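You operate a simulated robot arm through the tools that you are given. There is no shell and no other tool.

You run a simulated two-armed robot. Do the job below in one go: nothing can be reset, and whatever is moved stays where it is left.

JOB
Pump sauce into a cup as the sauce order card says and set it on the white cup tray.
Fine: the card names cup, sauce and strokes; turn the cup out from the spouts before lifting it; the other cups stay empty.

It is judged by the outcome, as a careful person would: the job done as asked, and still so three seconds after it is handed in. It fails if anything else is knocked over, pushed out of place, dropped, spilled or broken.

ROBOT AND FRAMES
Two 7-joint arms with fingered hands on one trunk that stands fixed in place. Base frame: the origin is at the foot of the trunk, x ahead of it, y to its left, z up; the work surface is at about z = 0.86. Units: m, rad, N and s.
The left shoulder is at [0.099, 0.128, 1.086], the right one opposite. Each reaches about 1.156 m from its shoulder. Payload 5 kg a hand.
The tool frame of a hand sits at the grasp point between the pads (the TCP): z along the fingers, y along the line on which they close. The tips reach 0.037 m beyond it. The gripper opens to 0.124 m; its body begins 0.043 m behind the TCP. The gripper is a hand of 3 fingers: y runs from the thumb to the fingers, the wrist lies at [-0.021, -0.116, -0.203] in the tool frame, and closing takes about 1.5 s.
Orientation is told as [roll, pitch, yaw] about the base's x, y, z axes, in that order, counted from this pose: with the fingers straight down and the wrist toward the robot, the tool's x, y and z point along [0, 1, 0], [1, 0, 0] and [0, 0, -1] of the base frame.

CONTROLS
- The arms move only by the tool arm_command. It takes "left_moves", "right_moves" or both (then of equal length, played together; a hand with none holds still); each is a list of rows, each a list of 2 entries, a list of its own where there are three numbers: the shift along the tool's x, y, z in units of 200 mm (1.0 is 200 mm), then the turn, a rotation vector about the tool's x, y, z in units of 90 degrees (1.0 is 90 degrees). In form: [[[x, y, z], [ax, ay, az]], ...]. A call has 1 to 20 rows; each row is the pose to reach, as a shift and turn from the pose commanded when the call began, along the tool's axes at that moment. "left_jaw" and "right_jaw" are, for a hand that has rows, the opening, from 0 (shut) to 1 (fully open), set as the call begins (left out, the last holds). A call with a number of a shift or a turn outside -1 to 1 is refused whole. Each row takes 0.2 s and may step no farther than 0.05 m and 0.15 rad from the row before; otherwise, or with a gripper value out of range, the whole call is refused. A pose out of reach is approached as far as the arm can. The call stops where the force on the tool passes 70 N (or 10 N more than at its start, if that is more) or the arm is blocked; 0.2 s more then pass. The fingers move at their own pace (about 0.045 m/s each) and stop on an object; they squeeze with about 23 N. The grip force told is the motor's: it shows also when the fingers shut on nothing. Time passes only in rows, and 0.2 s behind the last, so rows that repeat a pose let the fingers close. The reply holds the time, the measured pose of the TCP, the force on the tool along the base axes, the opening and the grip force, in the units named above and with some noise, with the torque about the TCP (base axes, N m) and any sound that the robot's microphone picked up.
- Cameras (640 x 400 px; columns grow to the right, rows downward): "scene" is now at [0.2711, 0.0024, 1.2846]; the picture's right is [0.01, -1.00, 0.00], its down [-0.35, -0.00, -0.94] and it looks along [0.94, 0.01, -0.35] (base axes); focal length 233 px, centre (320, 200). "left" rides on the left gripper at [-0.072, -0.104, -0.154] in its tool frame; the picture's right is [-0.83, -0.26, 0.49], its down [0.51, -0.72, 0.47] and it looks along [0.23, 0.64, 0.73] (tool axes); focal length 243 px, centre (320, 200). "right" rides on the right gripper at [0.072, -0.104, -0.154] in its tool frame; the picture's right is [-0.83, 0.26, -0.49], its down [-0.51, -0.72, 0.47] and it looks along [-0.23, 0.64, 0.73] (tool axes); focal length 243 px, centre (320, 200). There is no depth. A picture from a camera that has moved, and an enlarged one, comes with that camera's place and axes in the base frame and with its lens. The place of the scene camera against the robot may be out by one fixed shift of up to 0.018 m in any direction.
- grab_frame(camera): a new picture of that camera. No time passes.
- raise_lower(by): moves the trunk up (or, below 0, down) by that many m; the arms and the scene camera ride with it, the base frame stays. It gives what a move gives, with no picture.
- curl_fingers(index, middle, thumb_bend, thumb_turn, hand): sets how far each is bent, from 0 (flat) to 1 (curled in); at 0.3 the hand is open as for a grip, at 0.7 the pads meet at the TCP. One left out holds its place. A second passes; each finger stops where it meets its share of the squeeze, and holds until it gets a number again. A gripper value or a shape takes the hand back. It gives what a move gives, with no picture; readings hold the bend of each and the force on the fingers (four entries, about 0 where the hand has none), thumb and palm. thumb_turn goes from beside the hand (0) to across from the fingers (1), as for a grip.
- hand_shape(shape, hand): the hand has 3 fingers and takes this shape, open, in about a second: jaw (thumb against the fingers, like two jaws); tri (thumb and two fingers); tip (a fingertip pinch); poke (one finger out to press); point (the index stretched); flat (the hand flat); cup (the hand cupped); fist (a fist). The gripper value then closes the fingers along that shape, each until it touches; the sizes above hold for jaw. It gives what a move gives, with no picture.
- aim_head(pan, tilt): turns the head with the scene camera to pan (to the left, within 1.396 rad either way) and tilt (down, from -0.506 to 1.204), counted from straight ahead of the robot (the tilt from the chest, where the trunk bows). It gives what a move gives.
- close_up(camera, box): a new picture of the part [left, top, right, bottom] of that camera's present view, enlarged. No time passes.
- job_done(): hands the job in; it is judged then, once.

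Places have to be worked out from the pictures, the camera data and where the tool is seen. Open the grippers and draw the arms clear of the work before you hand the job in, unless the task says otherwise.

The tools are called as a command line: name --argument value ..., lists and objects as JSON in quotes. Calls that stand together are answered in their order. arm_command: Moves the arms, as the interface text tells. Its arguments: {"type":"object","properties":{"left_moves":{"type":"array","items":{"type":"array"}},"left_jaw":{"type":"number"},"right_moves":{"type":"array","items":{"type":"array"}},"right_jaw":{"type":"number"}},"required":[]} The other tools are called the same way: raise_lower (by) moves the trunk up or down; hand_shape (shape, hand) gives the hand a shape; curl_fingers (index, middle, thumb_bend, thumb_turn, hand) moves the fingers one by one; aim_head (pan, tilt) turns the head that bears the scene camera; grab_frame (camera) takes a picture; close_up (camera, box) takes an enlarged picture of a part of a camera's view; job_done () hands the job in.

At the start:

```text
clock: 0.0
left_eef_pos: [0.6853, 0.2411, 1.2006]
left_tcp_rot: [0.001, -0.001, -0.001]
left_contact_force: [0.7, 0.4, 0.1]
left_torque: [0.01, 0.01, 0.02]
left_width: 0.1237
left_grasp_force: 0.1
left_shape: jaw
left_bend: [0.3, 0.3, 0.3, 0.98]
left_finger forces: [0.0, 0.1, 0.0, 0.1, 0.0, 0.0]
right_eef_pos: [0.7233, -0.4061, 1.2783]
right_tcp_rot: [-0.001, -0.001, 0.0]
right_contact_force: [0.5, -0.6, -0.1]
right_torque: [-0.01, 0.02, -0.01]
right_width: 0.1238
right_grasp_force: 0.2
right_shape: jaw
right_bend: [0.3, 0.3, 0.3, 0.98]
right_finger forces: [0.0, 0.1, 0.1, 0.1, 0.1, 0.0]
trunk travel left (down, up): [-0.275, 0.288]
head pan, tilt (commanded): [0.009, 0.354]
```

scene: 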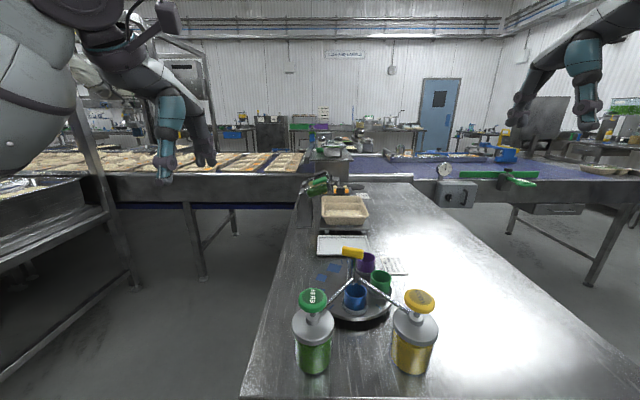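
right: 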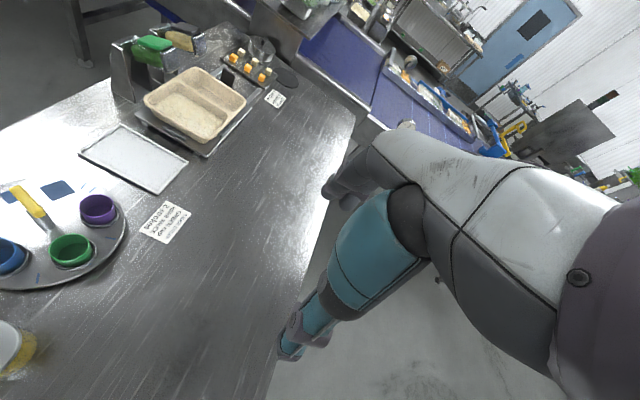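
left: 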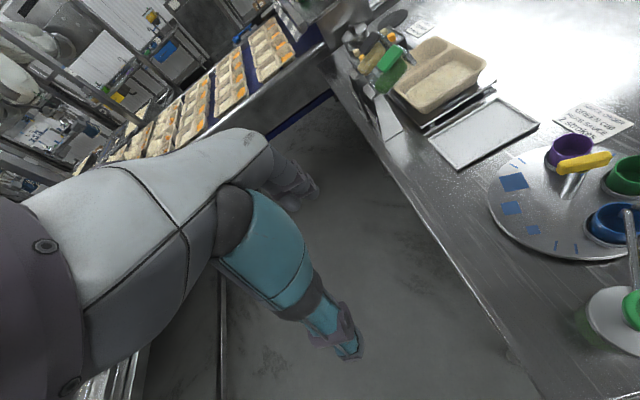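

I'll start by reading the order card and looking closely at the turntable and pumps.

close_up --camera "right" --box '[130, 190, 210, 250]'

close_up --camera "left" --box '[480, 90, 640, 270]'

close_up --camera "scene" --box '[270, 220, 460, 390]'

```text
6.67 times, centred on (170, 220) of right
camera zoom: at [0.6183, -0.3352, 1.4325], right [0.26, -0.83, 0.49], down [-0.72, -0.51, -0.47], along [0.64, -0.23, -0.73], focal length 1618 px, centre (1320, 67)
```

zoom: 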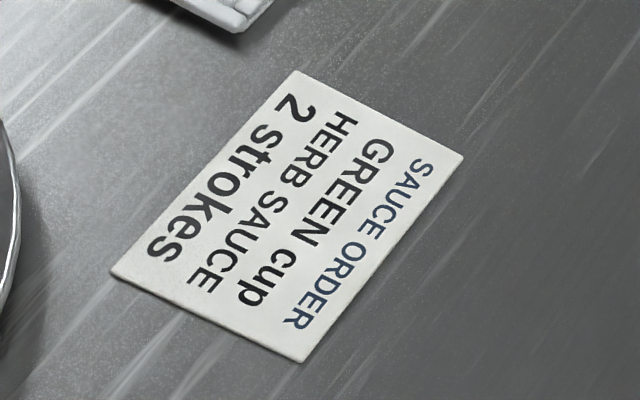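

```text
2.22 times, centred on (560, 180) of left
camera zoom: at [0.5804, 0.1668, 1.3534], right [-0.26, -0.83, -0.49], down [-0.72, 0.51, -0.47], along [0.64, 0.23, -0.73], focal length 539 px, centre (-213, 244)
```

zoom: 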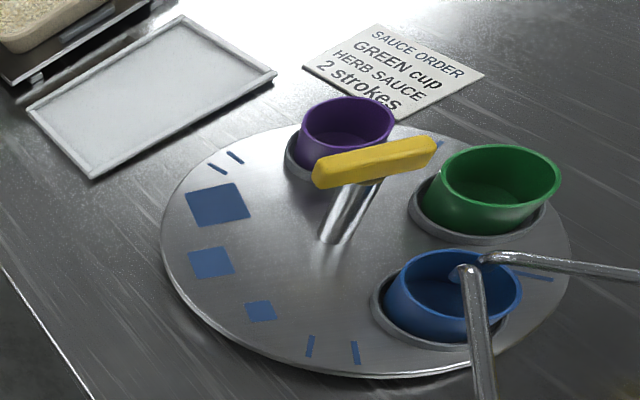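

```text
2.35 times, centred on (365, 305) of scene
camera zoom: at [0.2711, 0.0024, 1.2846], right [0.01, -1.0, 0.0], down [-0.35, 0.0, -0.94], along [0.94, 0.01, -0.35], focal length 549 px, centre (214, -47)
```

zoom: 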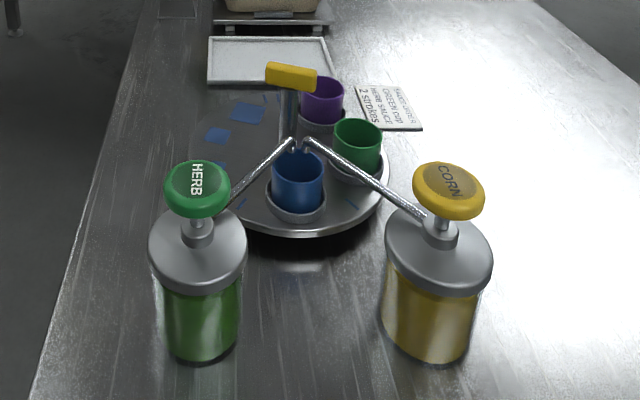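

The card asks for the GREEN cup with HERB sauce, 2 strokes. The blue cup is now under the spouts; I'll tilt the head down for a sharper look at the turntable, handle and pump heads.

aim_head --pan -0.1 --tilt 0.8

grab_frame --camera "scene"

close_up --camera "scene" --box '[250, 60, 410, 160]'

close_up --camera "scene" --box '[230, 140, 430, 265]'

```text
clock: 0.9
left_eef_pos: [0.6846, 0.2407, 1.1997]
left_tcp_rot: [-0.001, 0.0, 0.0]
left_contact_force: [1.0, -0.3, 0.0]
left_torque: [0.02, -0.06, -0.03]
left_width: 0.1235
left_grasp_force: 0.1
left_shape: jaw
left_bend: [0.3, 0.3, 0.3, 0.98]
left_finger forces: [0.0, 0.0, 0.0, 0.0, 0.0, 0.1]
right_eef_pos: [0.7229, -0.4076, 1.2783]
right_tcp_rot: [-0.002, 0.0, 0.0]
right_contact_force: [-0.1, 1.1, -0.1]
right_torque: [0.01, 0.02, 0.06]
right_width: 0.1234
right_grasp_force: 0.1
right_shape: jaw
right_bend: [0.3, 0.3, 0.3, 0.98]
right_finger forces: [0.0, 0.1, 0.0, 0.1, 0.0, 0.0]
trunk travel left (down, up): [-0.275, 0.288]
head pan, tilt (commanded): [-0.099, 0.799]
```

```text
taken
camera scene: at [0.2583, -0.0064, 1.2454], right [-0.1, -1.0, 0.0], down [-0.71, 0.07, -0.7], along [0.69, -0.07, -0.72], focal length 233 px, centre (320, 200)
```

scene: 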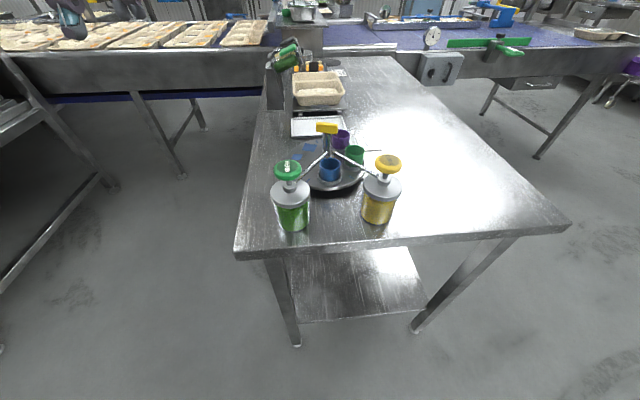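

```text
4.00 times, centred on (330, 110) of scene
camera zoom: at [0.2583, -0.0064, 1.2454], right [-0.1, -1.0, 0.0], down [-0.71, 0.07, -0.7], along [0.69, -0.07, -0.72], focal length 933 px, centre (280, 560)
```

zoom: 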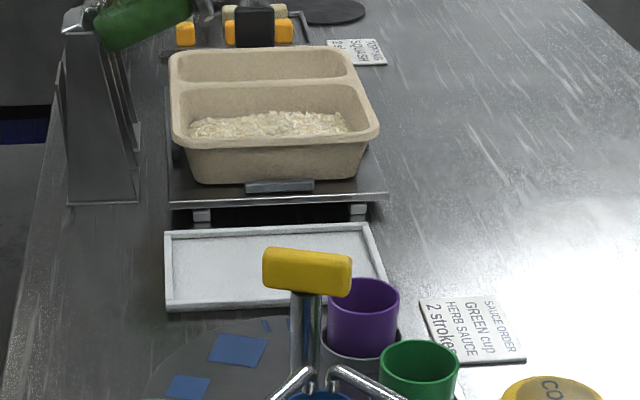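

```text
3.20 times, centred on (330, 202) of scene
camera zoom: at [0.2583, -0.0064, 1.2454], right [-0.1, -1.0, 0.0], down [-0.71, 0.07, -0.7], along [0.69, -0.07, -0.72], focal length 746 px, centre (288, 192)
```

zoom: 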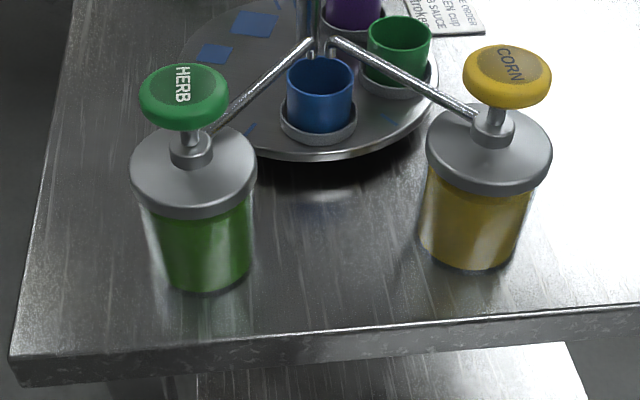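

The bar handle sits on a vertical post near (0.723, -0.065, 0.988), at the centre of a 0.2 m disc, and it points at the green cup. I'll bring the left hand over it, high up and turned about -20° to match the bar, for a closer look.

arm_command --left_moves '[[[-0.19, 0.02, 0.0], [0, 0, 0.05]], [[-0.38, 0.04, 0.0], [0, 0, 0.1]], [[-0.57, 0.06, 0.0], [0, 0, 0.15]], [[-0.76, 0.08, 0.0], [0, 0, 0.2]], [[-0.95, 0.1, 0.0], [0, 0, 0.222]]]' --left_jaw 0.5

grab_frame --camera "left"

```text
clock: 2.1
left_eef_pos: [0.7051, 0.048, 1.2001]
left_tcp_rot: [0.003, 0.001, -0.349]
left_contact_force: [-0.6, -0.5, -0.4]
left_torque: [0.02, 0.0, 0.03]
left_width: 0.0626
left_grasp_force: 0.0
left_shape: jaw
left_bend: [0.74, 0.45, 0.69, 1.0]
left_finger forces: [0.0, 0.1, 0.0, 0.0, 0.0, 0.1]
right_eef_pos: [0.7231, -0.4103, 1.2769]
right_tcp_rot: [0.0, 0.001, -0.001]
right_contact_force: [0.3, -0.4, 0.6]
right_torque: [0.02, 0.0, -0.03]
right_width: 0.1238
right_grasp_force: 0.1
right_shape: jaw
right_bend: [0.3, 0.3, 0.3, 0.98]
right_finger forces: [0.0, 0.1, 0.0, 0.1, 0.0, 0.0]
trunk travel left (down, up): [-0.275, 0.288]
head pan, tilt (commanded): [-0.099, 0.799]
```

```text
taken
camera left: at [0.5811, 0.0147, 1.3535], right [-0.53, -0.69, -0.49], down [-0.5, 0.72, -0.47], along [0.68, 0.0, -0.73], focal length 243 px, centre (320, 200)
```

left: 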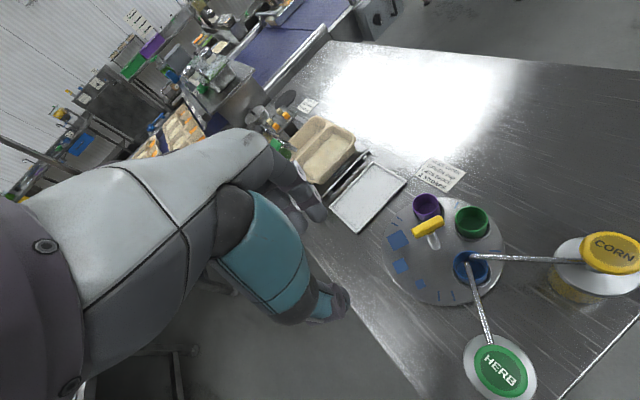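

This view shows both pumps, spouts and the disc; I'll enlarge it to measure.

close_up --camera "left" --box '[370, 160, 530, 320]'

close_up --camera "left" --box '[440, 230, 640, 400]'

```text
2.50 times, centred on (450, 240) of left
camera zoom: at [0.5811, 0.0147, 1.3535], right [-0.53, -0.69, -0.49], down [-0.5, 0.72, -0.47], along [0.68, 0.0, -0.73], focal length 606 px, centre (-5, 100)
```

zoom: 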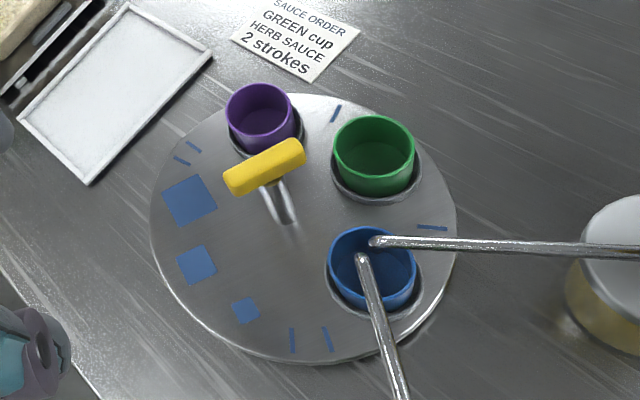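

```text
2.35 times, centred on (540, 315) of left
camera zoom: at [0.5811, 0.0147, 1.3535], right [-0.53, -0.69, -0.49], down [-0.5, 0.72, -0.47], along [0.68, 0.0, -0.73], focal length 571 px, centre (-198, -71)
```

zoom: 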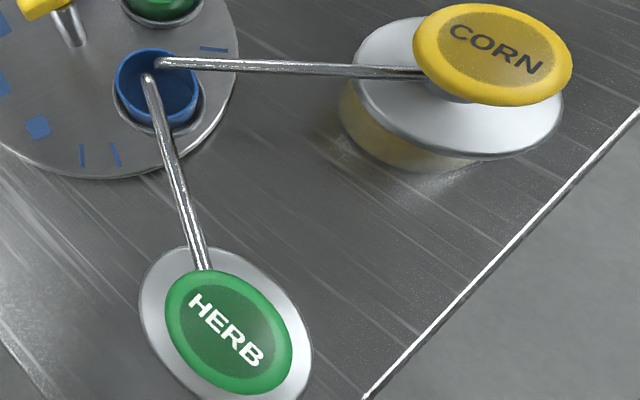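

By triangulation: bar handle at about (0.728, -0.074, 0.975), green cup rim at about (0.707, -0.139, 0.92), blue at about (0.662, -0.074), spout tips at about (0.664, -0.07, 0.942), and herb knob at about (0.563, 0.013). I'll go above the bar at z 1.10 and check alignment.

arm_command --left_moves '[[[-0.11, 0.064, 0.1], [0, 0, 0.0]], [[-0.22, 0.129, 0.2], [0, 0, 0.0]], [[-0.33, 0.193, 0.3], [0, 0, 0.0]], [[-0.44, 0.258, 0.4], [0, 0, 0.0]], [[-0.546, 0.322, 0.5], [0, 0, 0.01]], [[-0.546, 0.322, 0.5], [0, 0, 0.01]]]' --left_jaw 0.5

grab_frame --camera "left"

close_up --camera "scene" --box '[230, 40, 430, 240]'

```text
clock: 3.5
left_eef_pos: [0.7256, -0.0725, 1.1003]
left_tcp_rot: [-0.001, 0.0, -0.366]
left_contact_force: [-0.9, 0.3, -0.1]
left_torque: [-0.01, 0.0, -0.03]
left_width: 0.0624
left_grasp_force: 0.0
left_shape: jaw
left_bend: [0.74, 0.45, 0.69, 1.0]
left_finger forces: [0.1, 0.0, 0.0, 0.0, 0.1, 0.1]
right_eef_pos: [0.7217, -0.4072, 1.2777]
right_tcp_rot: [0.0, -0.002, 0.0]
right_contact_force: [-0.3, 0.5, -0.1]
right_torque: [-0.04, 0.02, -0.02]
right_width: 0.1237
right_grasp_force: 0.1
right_shape: jaw
right_bend: [0.3, 0.3, 0.3, 0.98]
right_finger forces: [0.1, 0.0, 0.0, 0.0, 0.1, 0.1]
trunk travel left (down, up): [-0.275, 0.288]
head pan, tilt (commanded): [-0.099, 0.799]
```

```text
taken
camera left: at [0.6026, -0.1043, 1.2539], right [-0.54, -0.68, -0.49], down [-0.49, 0.73, -0.47], along [0.68, -0.01, -0.73], focal length 243 px, centre (320, 200)
```

left: 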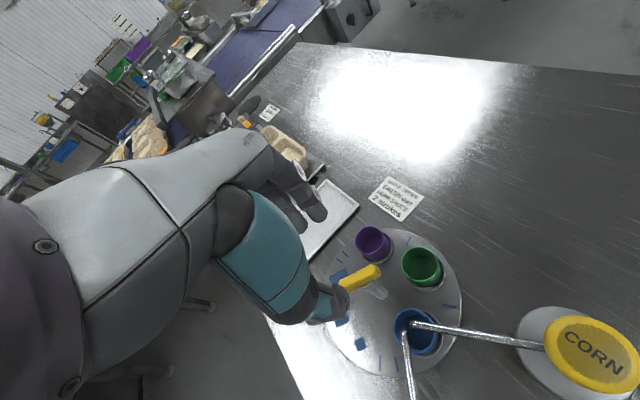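

```text
2.00 times, centred on (330, 140) of scene
camera zoom: at [0.2579, -0.0061, 1.2455], right [-0.1, -0.99, 0.0], down [-0.71, 0.07, -0.7], along [0.69, -0.07, -0.72], focal length 466 px, centre (300, 320)
```

zoom: 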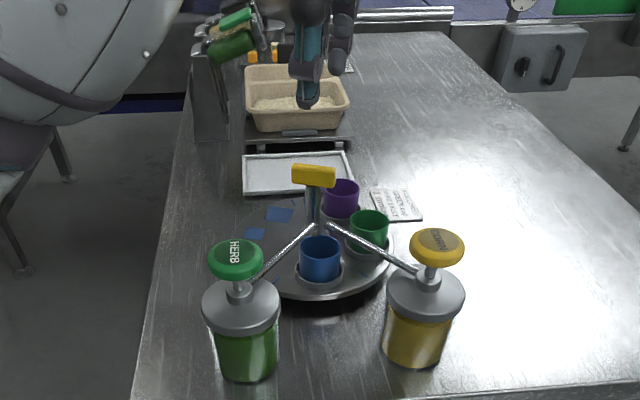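

The hand is above the bar. I'll enlarge to see how thumb and fingers lie around it.

close_up --camera "left" --box '[230, 150, 470, 390]'

close_up --camera "scene" --box '[290, 30, 370, 140]'

```text
1.67 times, centred on (350, 270) of left
camera zoom: at [0.6026, -0.1043, 1.2539], right [-0.54, -0.68, -0.49], down [-0.49, 0.73, -0.47], along [0.68, -0.01, -0.73], focal length 404 px, centre (270, 83)
```

zoom: 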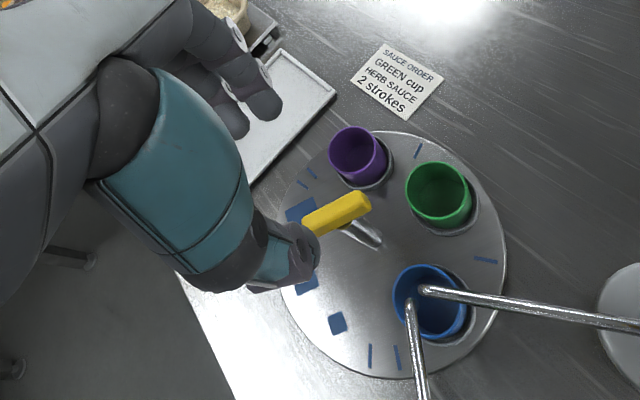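

```text
3.64 times, centred on (330, 85) of scene
camera zoom: at [0.2579, -0.0061, 1.2455], right [-0.1, -0.99, 0.0], down [-0.71, 0.07, -0.7], along [0.69, -0.07, -0.72], focal length 848 px, centre (284, 618)
```

zoom: 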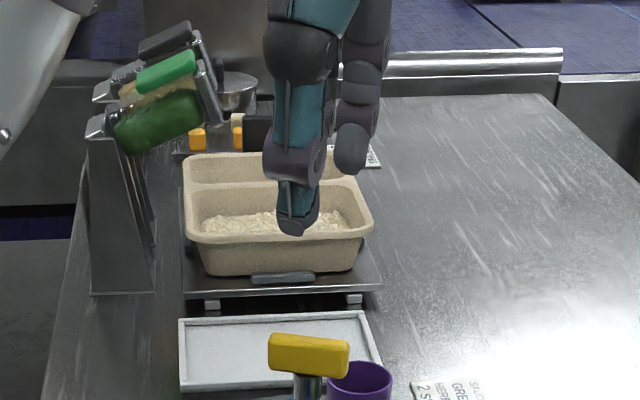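

The alignment looks right: bar centre about (0.728, -0.0745), with the thumb on the near side and fingers on the far side. I'll descend with the half-open jaw to TCP z of about 0.985, which keeps the tips above the spouts.

arm_command --left_moves '[[[0, 0, 0.15], [0, 0, 0.0]], [[0, 0, 0.3], [0, 0, 0.0]], [[0, 0, 0.45], [0, 0, 0.0]], [[0, 0, 0.575], [0, 0, 0.0]], [[0, 0, 0.575], [0, 0, 0.0]]]' --left_jaw 0.5

grab_frame --camera "left"

close_up --camera "scene" --box '[270, 80, 400, 200]'

```text
clock: 4.7
left_eef_pos: [0.7268, -0.0729, 0.984]
left_tcp_rot: [-0.001, 0.0, -0.364]
left_contact_force: [-0.1, -1.3, -0.2]
left_torque: [0.0, -0.02, -0.01]
left_width: 0.0622
left_grasp_force: 0.1
left_shape: jaw
left_bend: [0.74, 0.45, 0.69, 1.0]
left_finger forces: [0.0, 0.0, 0.0, 0.0, 0.0, 0.1]
right_eef_pos: [0.7219, -0.4079, 1.2802]
right_tcp_rot: [0.0, 0.0, -0.001]
right_contact_force: [0.0, 0.8, -0.1]
right_torque: [-0.02, 0.0, -0.02]
right_width: 0.1237
right_grasp_force: 0.2
right_shape: jaw
right_bend: [0.3, 0.3, 0.3, 0.98]
right_finger forces: [0.0, 0.0, 0.0, 0.1, 0.1, 0.0]
trunk travel left (down, up): [-0.275, 0.288]
head pan, tilt (commanded): [-0.099, 0.799]
```

```text
taken
camera left: at [0.6036, -0.1055, 1.1377], right [-0.54, -0.68, -0.49], down [-0.49, 0.73, -0.47], along [0.68, -0.01, -0.73], focal length 243 px, centre (320, 200)
```

left: 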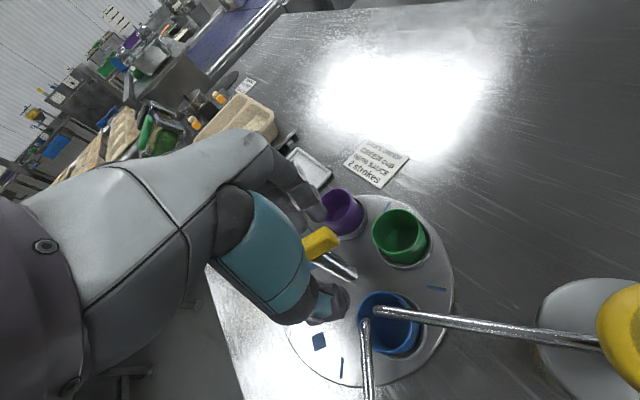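

```text
3.33 times, centred on (335, 140) of scene
camera zoom: at [0.2578, -0.0066, 1.2455], right [-0.1, -1.0, 0.0], down [-0.71, 0.07, -0.7], along [0.69, -0.07, -0.72], focal length 777 px, centre (270, 400)
```

zoom: 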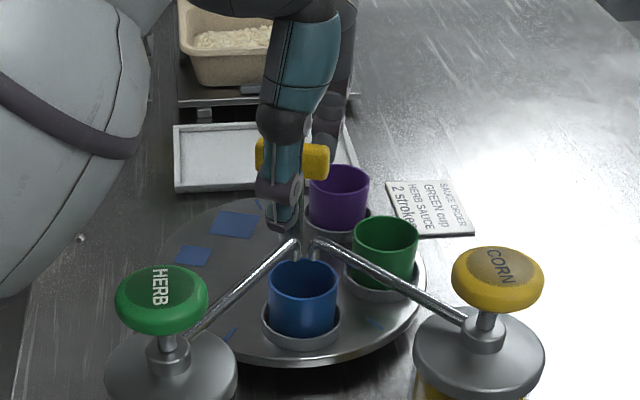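

The bar lies between thumb and fingers and nothing is touched. I'll close the jaw on the bar while holding the pose.

arm_command --left_moves '[[[0, 0, 0], [0, 0, 0]], [[0, 0, 0], [0, 0, 0]], [[0, 0, 0], [0, 0, 0]], [[0, 0, 0], [0, 0, 0]], [[0, 0, 0], [0, 0, 0]], [[0, 0, 0], [0, 0, 0]]]' --left_jaw 0.0

close_up --camera "scene" --box '[270, 80, 400, 200]'

grab_frame --camera "left"

```text
clock: 6.1
left_eef_pos: [0.7277, -0.0731, 0.9833]
left_tcp_rot: [0.0, 0.0, -0.365]
left_contact_force: [-2.7, -0.2, -5.9]
left_torque: [0.04, 0.13, 0.07]
left_width: 0.0094
left_grasp_force: 23.2
left_shape: jaw
left_bend: [0.72, 0.66, 0.73, 1.0]
left_finger forces: [12.4, 6.3, 0.0, 0.0, 20.6, 0.0]
right_eef_pos: [0.7221, -0.408, 1.2774]
right_tcp_rot: [0.0, 0.0, 0.0]
right_contact_force: [0.5, -0.1, -0.1]
right_torque: [-0.02, 0.03, 0.01]
right_width: 0.1237
right_grasp_force: 0.0
right_shape: jaw
right_bend: [0.3, 0.3, 0.3, 0.98]
right_finger forces: [0.1, 0.1, 0.0, 0.0, 0.0, 0.0]
trunk travel left (down, up): [-0.275, 0.288]
head pan, tilt (commanded): [-0.099, 0.799]
```

```text
3.33 times, centred on (335, 140) of scene
camera zoom: at [0.2585, -0.0065, 1.2453], right [-0.1, -1.0, 0.0], down [-0.71, 0.07, -0.7], along [0.69, -0.07, -0.72], focal length 777 px, centre (270, 400)
```

zoom: 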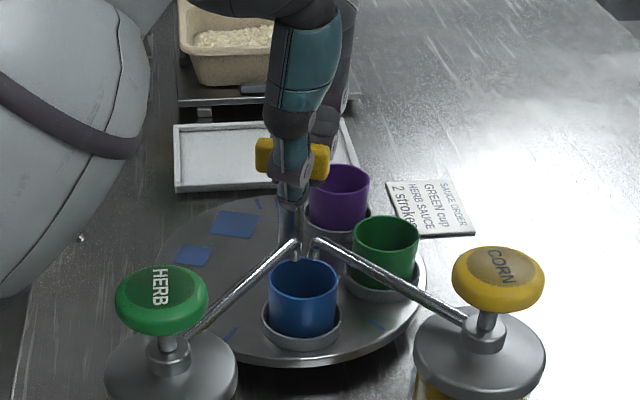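

```text
taken
camera left: at [0.6043, -0.1054, 1.1371], right [-0.54, -0.68, -0.49], down [-0.49, 0.73, -0.47], along [0.68, -0.01, -0.73], focal length 243 px, centre (320, 200)
```

left: 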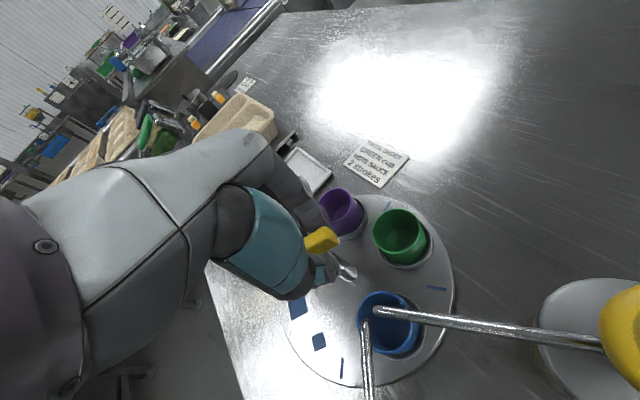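

The bar is gripped (23 N). I'll start turning clockwise, seen from above, to bring green toward the spouts — first about 27° to check how it responds.

arm_command --left_moves '[[[0, 0, 0], [0, 0, 0.05]], [[0, 0, 0], [0, 0, 0.1]], [[0, 0, 0], [0, 0, 0.15]], [[0, 0, 0], [0, 0, 0.2]], [[0, 0, 0], [0, 0, 0.25]], [[0, 0, 0], [0, 0, 0.3]], [[0, 0, 0], [0, 0, 0.3]]]'

close_up --camera "scene" --box '[250, 80, 410, 220]'

grab_frame --camera "left"

```text
clock: 7.7
left_eef_pos: [0.7292, -0.0726, 0.9836]
left_tcp_rot: [0.001, -0.001, -0.835]
left_contact_force: [-11.5, 5.6, -12.8]
left_torque: [0.2, 0.35, 0.06]
left_width: 0.0089
left_grasp_force: 23.3
left_shape: jaw
left_bend: [0.71, 0.67, 0.72, 1.0]
left_finger forces: [12.9, 4.8, 0.0, 0.1, 25.7, 0.0]
right_eef_pos: [0.7217, -0.4068, 1.2789]
right_tcp_rot: [0.001, 0.0, 0.001]
right_contact_force: [0.2, 1.2, 0.2]
right_torque: [0.0, -0.02, -0.02]
right_width: 0.1235
right_grasp_force: 0.1
right_shape: jaw
right_bend: [0.3, 0.3, 0.3, 0.98]
right_finger forces: [0.0, 0.0, 0.0, 0.1, 0.0, 0.0]
trunk travel left (down, up): [-0.275, 0.288]
head pan, tilt (commanded): [-0.099, 0.799]
```

```text
2.86 times, centred on (330, 150) of scene
camera zoom: at [0.2581, -0.0058, 1.2454], right [-0.1, -1.0, 0.0], down [-0.71, 0.07, -0.7], along [0.69, -0.07, -0.72], focal length 666 px, centre (291, 343)
```

zoom: 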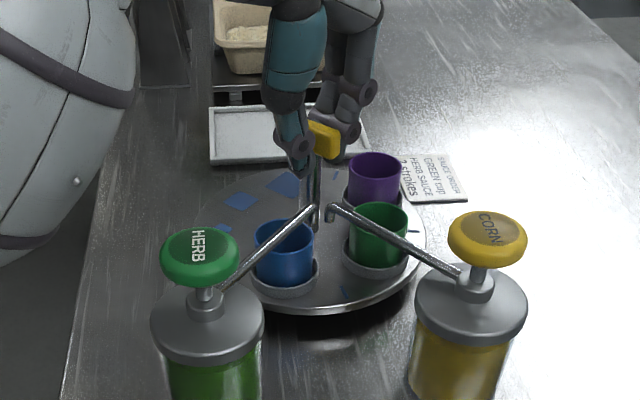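

```text
taken
camera left: at [0.6043, -0.0452, 1.1377], right [-0.79, -0.36, -0.49], down [-0.11, 0.88, -0.47], along [0.6, -0.32, -0.73], focal length 243 px, centre (320, 200)
```

left: 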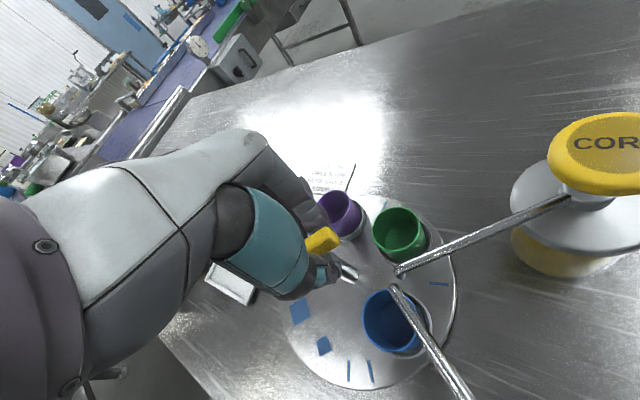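

The disc follows the hand one-to-one. I'll continue about 44° more to bring green under the spouts, easing the position by 2 mm to relieve the side force.

arm_command --left_moves '[[[-0.004, -0.01, 0], [0, 0, 0.05]], [[-0.004, -0.01, 0], [0, 0, 0.1]], [[-0.004, -0.01, 0], [0, 0, 0.15]], [[-0.004, -0.01, 0], [0, 0, 0.2]], [[-0.004, -0.01, 0], [0, 0, 0.25]], [[-0.004, -0.01, 0], [0, 0, 0.3]], [[-0.004, -0.01, 0], [0, 0, 0.35]], [[-0.004, -0.01, 0], [0, 0, 0.4]], [[-0.004, -0.01, 0], [0, 0, 0.45]], [[-0.004, -0.01, 0], [0, 0, 0.489]], [[-0.004, -0.01, 0], [0, 0, 0.489]]]'

close_up --camera "scene" --box '[250, 80, 410, 220]'

grab_frame --camera "left"

```text
clock: 10.1
left_eef_pos: [0.7264, -0.0712, 0.9848]
left_tcp_rot: [-0.001, 0.001, -1.603]
left_contact_force: [-4.7, 15.1, -12.3]
left_torque: [0.5, 0.11, 0.06]
left_width: 0.0088
left_grasp_force: 23.2
left_shape: jaw
left_bend: [0.71, 0.71, 0.72, 1.0]
left_finger forces: [11.6, 3.5, 0.0, 0.0, 27.0, 0.0]
right_eef_pos: [0.7243, -0.4044, 1.278]
right_tcp_rot: [-0.003, 0.0, 0.0]
right_contact_force: [-0.1, -1.1, 0.3]
right_torque: [-0.03, 0.0, -0.02]
right_width: 0.1237
right_grasp_force: 0.1
right_shape: jaw
right_bend: [0.3, 0.3, 0.3, 0.98]
right_finger forces: [0.0, 0.0, 0.1, 0.1, 0.0, 0.1]
trunk travel left (down, up): [-0.275, 0.288]
head pan, tilt (commanded): [-0.099, 0.799]
```

```text
2.86 times, centred on (330, 150) of scene
camera zoom: at [0.2589, -0.0046, 1.2452], right [-0.1, -1.0, 0.0], down [-0.71, 0.07, -0.7], along [0.69, -0.07, -0.72], focal length 666 px, centre (291, 343)
```

zoom: 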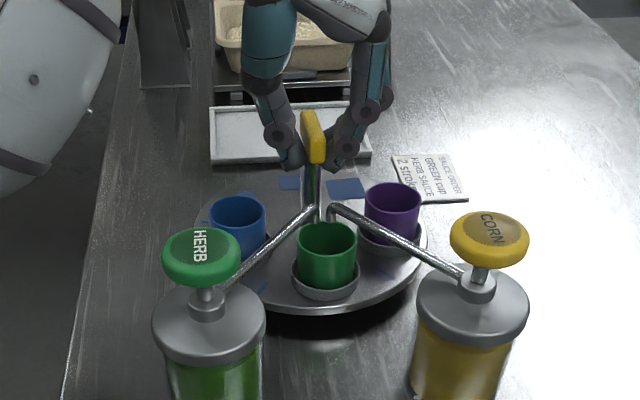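

```text
taken
camera left: at [0.6579, 0.0336, 1.138], right [-0.82, 0.29, -0.49], down [0.53, 0.7, -0.47], along [0.21, -0.65, -0.73], focal length 243 px, centre (320, 200)
```

left: 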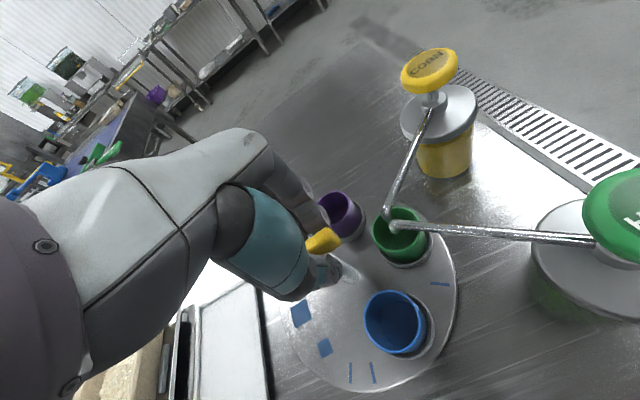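

Green is nearly under the spouts; compared with where blue stood it is about 6 mm (5°) short. I'll turn 5° more.

arm_command --left_moves '[[[0, 0, 0], [0, 0, 0.03]], [[0, 0, 0], [0, 0, 0.058]], [[0, 0, 0], [0, 0, 0.058]]]'

close_up --camera "scene" --box '[270, 80, 400, 200]'

close_up --camera "left" --box '[320, 150, 480, 300]'

```text
clock: 10.9
left_eef_pos: [0.7265, -0.0727, 0.985]
left_tcp_rot: [0.001, -0.001, -1.695]
left_contact_force: [-2.8, 16.4, -9.4]
left_torque: [0.49, 0.0, 0.11]
left_width: 0.0088
left_grasp_force: 22.4
left_shape: jaw
left_bend: [0.71, 0.71, 0.72, 1.0]
left_finger forces: [12.0, 3.2, 0.0, 0.1, 27.4, 0.0]
right_eef_pos: [0.7233, -0.4048, 1.2781]
right_tcp_rot: [-0.003, 0.0, 0.0]
right_contact_force: [0.2, 0.1, 1.1]
right_torque: [0.03, 0.0, 0.0]
right_width: 0.1236
right_grasp_force: 0.1
right_shape: jaw
right_bend: [0.3, 0.3, 0.3, 0.98]
right_finger forces: [0.1, 0.0, 0.0, 0.0, 0.0, 0.1]
trunk travel left (down, up): [-0.275, 0.288]
head pan, tilt (commanded): [-0.099, 0.799]
```

```text
3.33 times, centred on (335, 140) of scene
camera zoom: at [0.259, -0.0046, 1.2452], right [-0.1, -1.0, 0.0], down [-0.71, 0.07, -0.7], along [0.69, -0.07, -0.72], focal length 777 px, centre (270, 400)
```

zoom: 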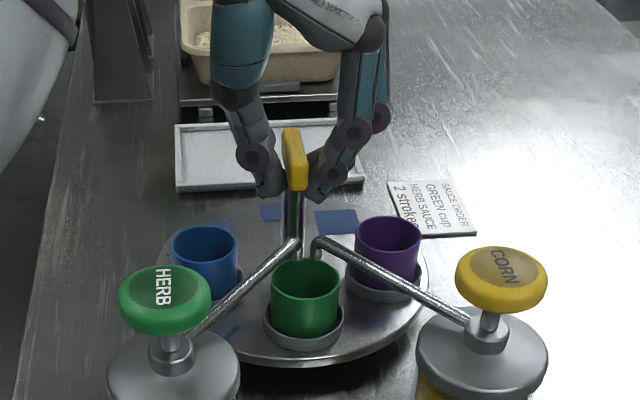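

```text
2.67 times, centred on (400, 225) of left
camera zoom: at [0.6677, 0.0395, 1.1379], right [-0.79, 0.36, -0.49], down [0.59, 0.65, -0.47], along [0.15, -0.67, -0.73], focal length 647 px, centre (107, 133)
```

zoom: 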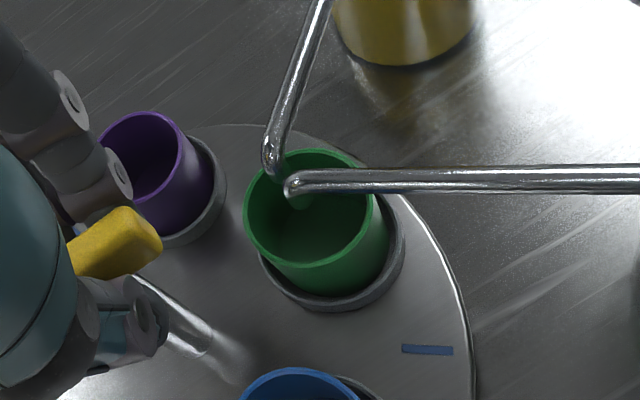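

Green now sits relative to the spouts exactly as blue did. I'll release the bar while holding still.

arm_command --left_moves '[[[0, 0, 0], [0, 0, 0]], [[0, 0, 0], [0, 0, 0]], [[0, 0, 0], [0, 0, 0]], [[0, 0, 0], [0, 0, 0]], [[0, 0, 0], [0, 0, 0]]]' --left_jaw 0.5

close_up --camera "scene" --box '[270, 80, 400, 200]'

grab_frame --camera "left"

```text
clock: 12.1
left_eef_pos: [0.7261, -0.0741, 0.9841]
left_tcp_rot: [0.0, 0.0, -1.694]
left_contact_force: [-1.1, -0.6, 0.0]
left_torque: [-0.01, 0.01, -0.03]
left_width: 0.0616
left_grasp_force: 0.0
left_shape: jaw
left_bend: [0.74, 0.45, 0.69, 1.0]
left_finger forces: [0.1, 0.0, 0.0, 0.1, 0.0, 0.0]
right_eef_pos: [0.723, -0.4077, 1.2781]
right_tcp_rot: [0.0, 0.001, 0.001]
right_contact_force: [-0.4, 0.1, -0.6]
right_torque: [0.04, 0.02, -0.01]
right_width: 0.1237
right_grasp_force: 0.0
right_shape: jaw
right_bend: [0.3, 0.3, 0.3, 0.98]
right_finger forces: [0.0, 0.1, 0.1, 0.0, 0.0, 0.1]
trunk travel left (down, up): [-0.275, 0.288]
head pan, tilt (commanded): [-0.099, 0.799]
```

```text
3.33 times, centred on (335, 140) of scene
camera zoom: at [0.2584, -0.0062, 1.2454], right [-0.1, -1.0, 0.0], down [-0.71, 0.07, -0.7], along [0.69, -0.07, -0.72], focal length 777 px, centre (270, 400)
```

zoom: 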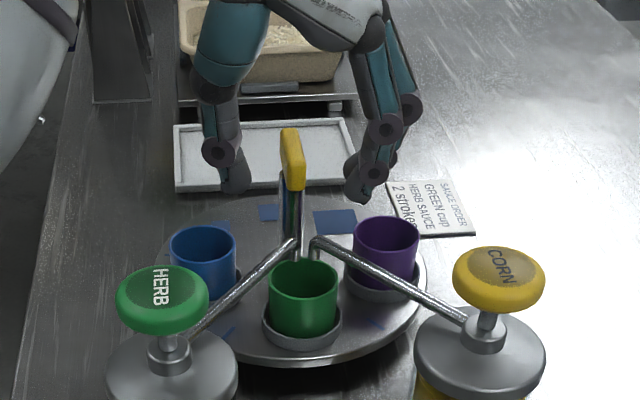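

```text
taken
camera left: at [0.6671, 0.038, 1.1382], right [-0.79, 0.36, -0.49], down [0.59, 0.65, -0.47], along [0.15, -0.66, -0.73], focal length 243 px, centre (320, 200)
```

left: 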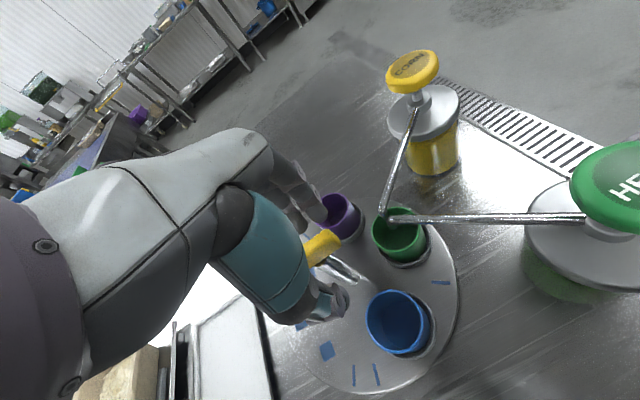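

Released; the disc stayed put with green under the spouts. I'll rise straight up, then move over to hover above the herb pump knob.

arm_command --left_moves '[[[0, 0, -0.2], [0, 0, 0]], [[0, 0, -0.4], [0, 0, 0]], [[0, 0, -0.6], [0, 0, 0]], [[0, 0, -0.775], [0, 0, 0]], [[-0.173, -0.065, -0.775], [0, 0, 0]], [[-0.346, -0.13, -0.775], [0, 0, 0]], [[-0.519, -0.195, -0.775], [0, 0, 0]], [[-0.692, -0.26, -0.775], [0, 0, 0]], [[-0.864, -0.324, -0.775], [0, 0, 0]], [[-0.864, -0.324, -0.775], [0, 0, 0]]]' --left_jaw 0.5

grab_frame --camera "left"

grab_frame --camera "scene"

```text
clock: 14.3
left_eef_pos: [0.5626, 0.0108, 1.1425]
left_tcp_rot: [-0.003, 0.0, -1.696]
left_contact_force: [0.2, 1.1, -0.2]
left_torque: [0.03, 0.0, -0.05]
left_width: 0.0617
left_grasp_force: 0.0
left_shape: jaw
left_bend: [0.74, 0.45, 0.69, 1.0]
left_finger forces: [0.0, 0.1, 0.0, 0.0, 0.0, 0.1]
right_eef_pos: [0.7243, -0.4075, 1.2774]
right_tcp_rot: [0.001, -0.001, 0.0]
right_contact_force: [-0.4, 0.0, 0.1]
right_torque: [0.01, -0.01, 0.03]
right_width: 0.1235
right_grasp_force: 0.1
right_shape: jaw
right_bend: [0.3, 0.3, 0.3, 0.98]
right_finger forces: [0.0, 0.1, 0.0, 0.0, 0.0, 0.1]
trunk travel left (down, up): [-0.275, 0.288]
head pan, tilt (commanded): [-0.099, 0.799]
```

```text
taken
camera left: at [0.5036, 0.1222, 1.2957], right [-0.79, 0.36, -0.49], down [0.59, 0.65, -0.47], along [0.15, -0.66, -0.73], focal length 243 px, centre (320, 200)
```

left: 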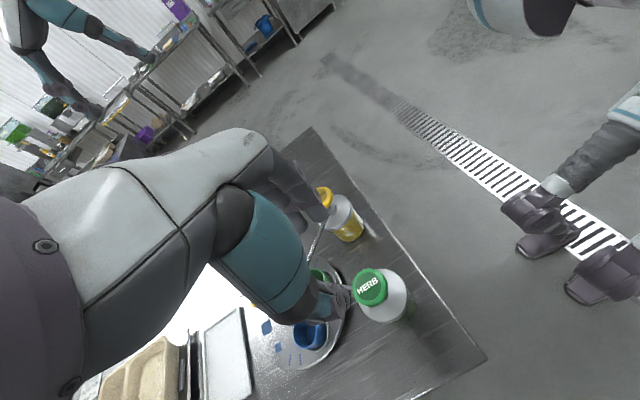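

```text
taken
camera scene: at [0.2589, -0.0068, 1.2452], right [-0.1, -1.0, 0.0], down [-0.71, 0.07, -0.7], along [0.69, -0.07, -0.72], focal length 233 px, centre (320, 200)
```

scene: 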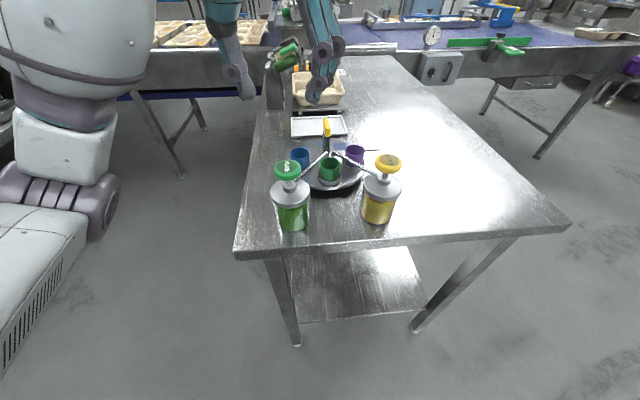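

The herb knob is visible below the hand. I'll enlarge it to fix its position and height.

close_up --camera "left" --box '[290, 240, 430, 340]'

close_up --camera "scene" --box '[240, 140, 360, 240]'

```text
4.00 times, centred on (360, 290) of left
camera zoom: at [0.5036, 0.1222, 1.2957], right [-0.79, 0.36, -0.49], down [0.59, 0.65, -0.47], along [0.15, -0.66, -0.73], focal length 970 px, centre (160, -160)
```

zoom: 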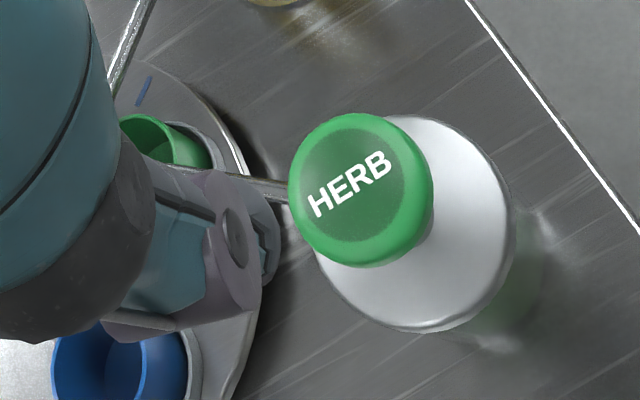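

```text
4.00 times, centred on (300, 190) of scene
camera zoom: at [0.2589, -0.0068, 1.2452], right [-0.1, -1.0, 0.0], down [-0.71, 0.07, -0.7], along [0.69, -0.07, -0.72], focal length 933 px, centre (400, 240)
```

zoom: 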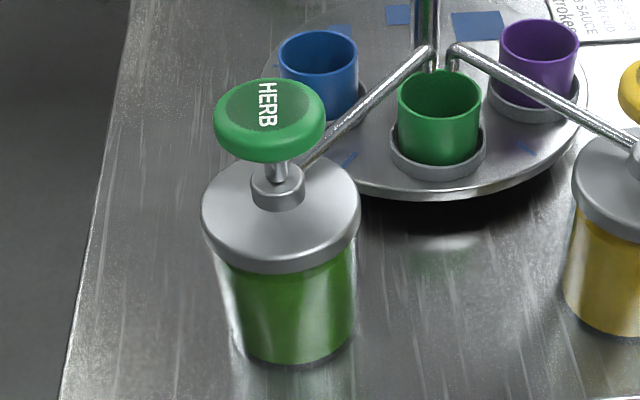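

The herb knob's top centre works out to about (0.565, 0.013, 0.994). I'll close the fingers together here in free air, to press with the joined fingertips, and look at where they point.

arm_command --left_moves '[[[0, 0, 0], [0, 0, 0]], [[0, 0, 0], [0, 0, 0]], [[0, 0, 0], [0, 0, 0]], [[0, 0, 0], [0, 0, 0]], [[0, 0, 0], [0, 0, 0]], [[0, 0, 0], [0, 0, 0]], [[0, 0, 0], [0, 0, 0]]]' --left_jaw 0.0

close_up --camera "left" --box '[250, 180, 430, 340]'

aim_head --pan 0.0 --tilt 0.5

grab_frame --camera "scene"

```text
clock: 15.9
left_eef_pos: [0.5636, 0.0109, 1.1427]
left_tcp_rot: [0.0, 0.0, -1.694]
left_contact_force: [0.2, 0.2, 0.0]
left_torque: [-0.01, 0.02, 0.01]
left_width: 0.0
left_grasp_force: 23.5
left_shape: jaw
left_bend: [0.7, 0.7, 0.56, 1.0]
left_finger forces: [0.0, 0.0, 0.0, 0.0, 0.0, 0.0]
right_eef_pos: [0.7228, -0.4084, 1.2772]
right_tcp_rot: [0.001, 0.0, 0.0]
right_contact_force: [0.3, 0.4, 0.7]
right_torque: [-0.02, -0.03, -0.01]
right_width: 0.1238
right_grasp_force: 0.1
right_shape: jaw
right_bend: [0.3, 0.3, 0.3, 0.98]
right_finger forces: [0.0, 0.0, 0.0, 0.0, 0.1, 0.0]
trunk travel left (down, up): [-0.275, 0.288]
head pan, tilt (commanded): [-0.099, 0.799]
```

```text
2.50 times, centred on (340, 260) of left
camera zoom: at [0.5033, 0.1225, 1.2961], right [-0.79, 0.36, -0.49], down [0.59, 0.65, -0.47], along [0.15, -0.66, -0.73], focal length 606 px, centre (270, 50)
```

zoom: 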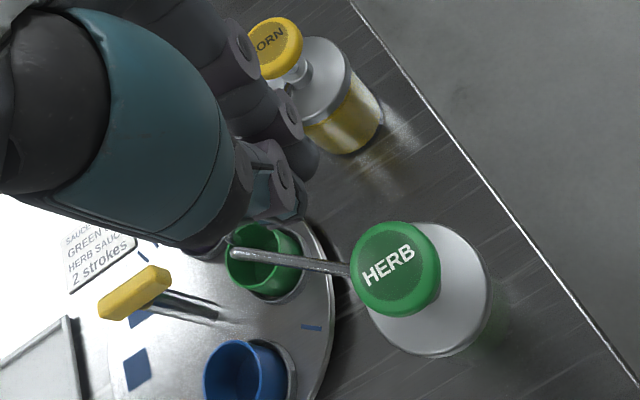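

```text
clock: 16.7
left_eef_pos: [0.5623, 0.0107, 1.1434]
left_tcp_rot: [0.0, 0.001, -1.696]
left_contact_force: [-0.7, 0.2, 0.3]
left_torque: [0.03, -0.02, -0.01]
left_width: 0.0004
left_grasp_force: 22.3
left_shape: jaw
left_bend: [0.7, 0.7, 0.56, 1.0]
left_finger forces: [0.0, 0.0, 0.0, 0.1, 0.0, 0.1]
right_eef_pos: [0.7233, -0.4075, 1.2781]
right_tcp_rot: [0.001, 0.0, 0.001]
right_contact_force: [-0.1, 0.3, -0.1]
right_torque: [0.02, 0.02, 0.01]
right_width: 0.1235
right_grasp_force: 0.0
right_shape: jaw
right_bend: [0.3, 0.3, 0.3, 0.98]
right_finger forces: [0.1, 0.0, 0.1, 0.0, 0.1, 0.1]
trunk travel left (down, up): [-0.275, 0.288]
head pan, tilt (commanded): [0.0, 0.499]
```

```text
taken
camera scene: at [0.269, 0.0016, 1.2713], right [0.0, -1.0, 0.0], down [-0.48, 0.0, -0.88], along [0.88, 0.0, -0.48], focal length 233 px, centre (320, 200)
```

scene: 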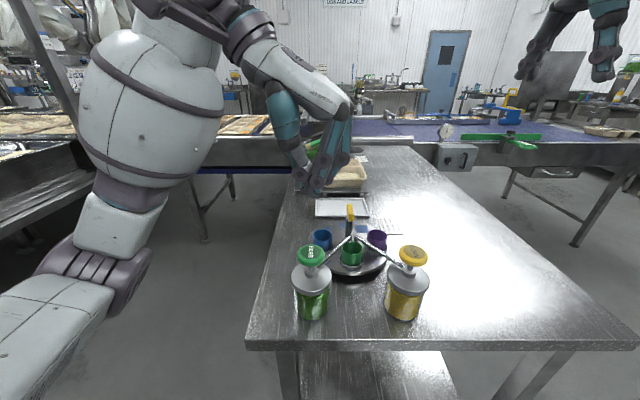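

I'll enlarge the scene view of the hand and pump to see the closed fingertips.

close_up --camera "scene" --box '[250, 90, 400, 330]'

close_up --camera "scene" --box '[270, 80, 370, 200]'

```text
1.67 times, centred on (325, 210) of scene
camera zoom: at [0.269, 0.0016, 1.2713], right [0.0, -1.0, 0.0], down [-0.48, 0.0, -0.88], along [0.88, 0.0, -0.48], focal length 389 px, centre (312, 183)
```

zoom: 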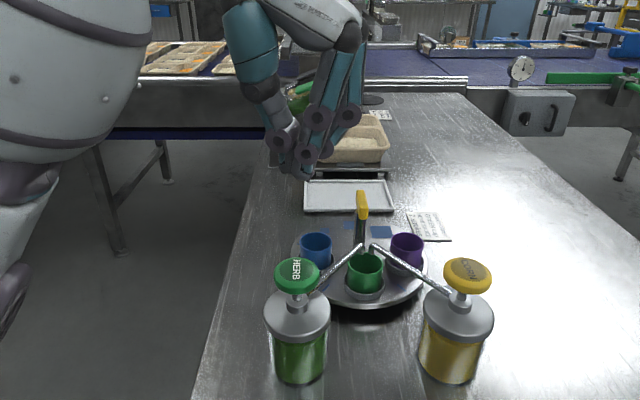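

```text
3.33 times, centred on (320, 140) of scene
camera zoom: at [0.269, 0.0016, 1.2713], right [0.0, -1.0, 0.0], down [-0.48, 0.0, -0.88], along [0.88, 0.0, -0.48], focal length 777 px, centre (320, 400)
```

zoom: 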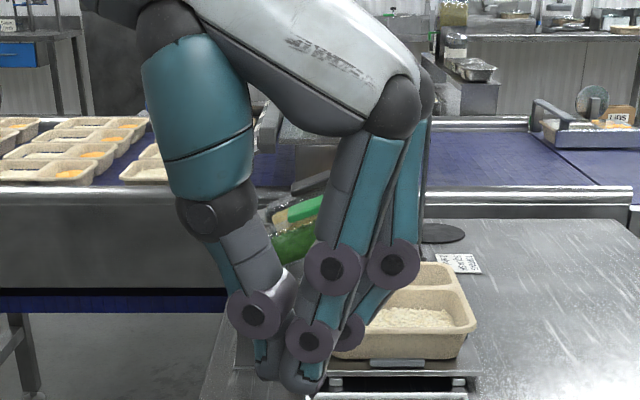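

The tips converge on the tool axis, about 0.037 below the TCP. I'll descend to TCP z of about 1.05 (tips around 1.013, just above the knob) and check.

arm_command --left_moves '[[[0.009, -0.01, 0.12], [0, 0, 0]], [[0.009, -0.01, 0.24], [0, 0, 0]], [[0.009, -0.01, 0.36], [0, 0, 0]], [[0.009, -0.01, 0.465], [0, 0, 0]], [[0.009, -0.01, 0.465], [0, 0, 0]]]'

close_up --camera "scene" --box '[260, 180, 380, 330]'

close_up --camera "left" --box '[250, 200, 430, 340]'

```text
clock: 17.9
left_eef_pos: [0.564, 0.014, 1.046]
left_tcp_rot: [0.001, 0.002, -1.695]
left_contact_force: [0.0, -0.4, -0.9]
left_torque: [0.01, 0.0, 0.02]
left_width: 0.0
left_grasp_force: 23.1
left_shape: jaw
left_bend: [0.7, 0.7, 0.56, 1.0]
left_finger forces: [0.0, 0.0, 0.0, 0.1, 0.1, 0.0]
right_eef_pos: [0.7222, -0.4077, 1.2794]
right_tcp_rot: [0.0, 0.0, 0.001]
right_contact_force: [1.1, -0.4, 0.3]
right_torque: [0.01, -0.02, -0.02]
right_width: 0.1237
right_grasp_force: 0.1
right_shape: jaw
right_bend: [0.3, 0.3, 0.3, 0.98]
right_finger forces: [0.1, 0.0, 0.0, 0.0, 0.1, 0.0]
trunk travel left (down, up): [-0.275, 0.288]
head pan, tilt (commanded): [0.0, 0.499]
```

```text
2.67 times, centred on (320, 255) of scene
camera zoom: at [0.2688, 0.0013, 1.2714], right [0.0, -1.0, 0.0], down [-0.48, 0.0, -0.88], along [0.88, 0.0, -0.48], focal length 622 px, centre (320, 53)
```

zoom: 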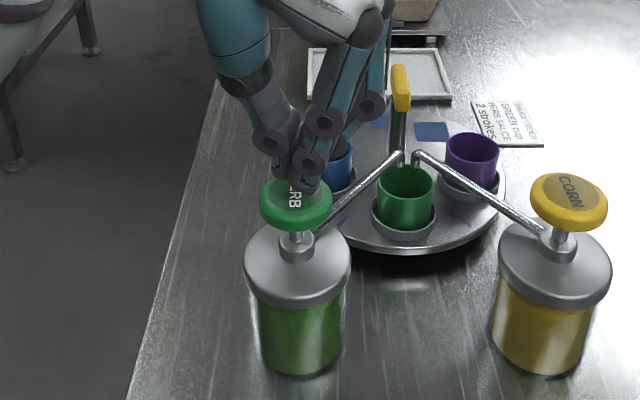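

```text
2.86 times, centred on (340, 270) of left
camera zoom: at [0.5047, 0.1244, 1.2003], right [-0.79, 0.36, -0.49], down [0.59, 0.65, -0.47], along [0.15, -0.66, -0.73], focal length 693 px, centre (263, 0)
```

zoom: 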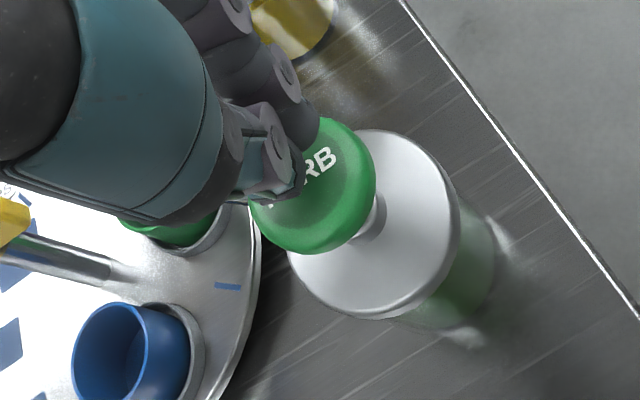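

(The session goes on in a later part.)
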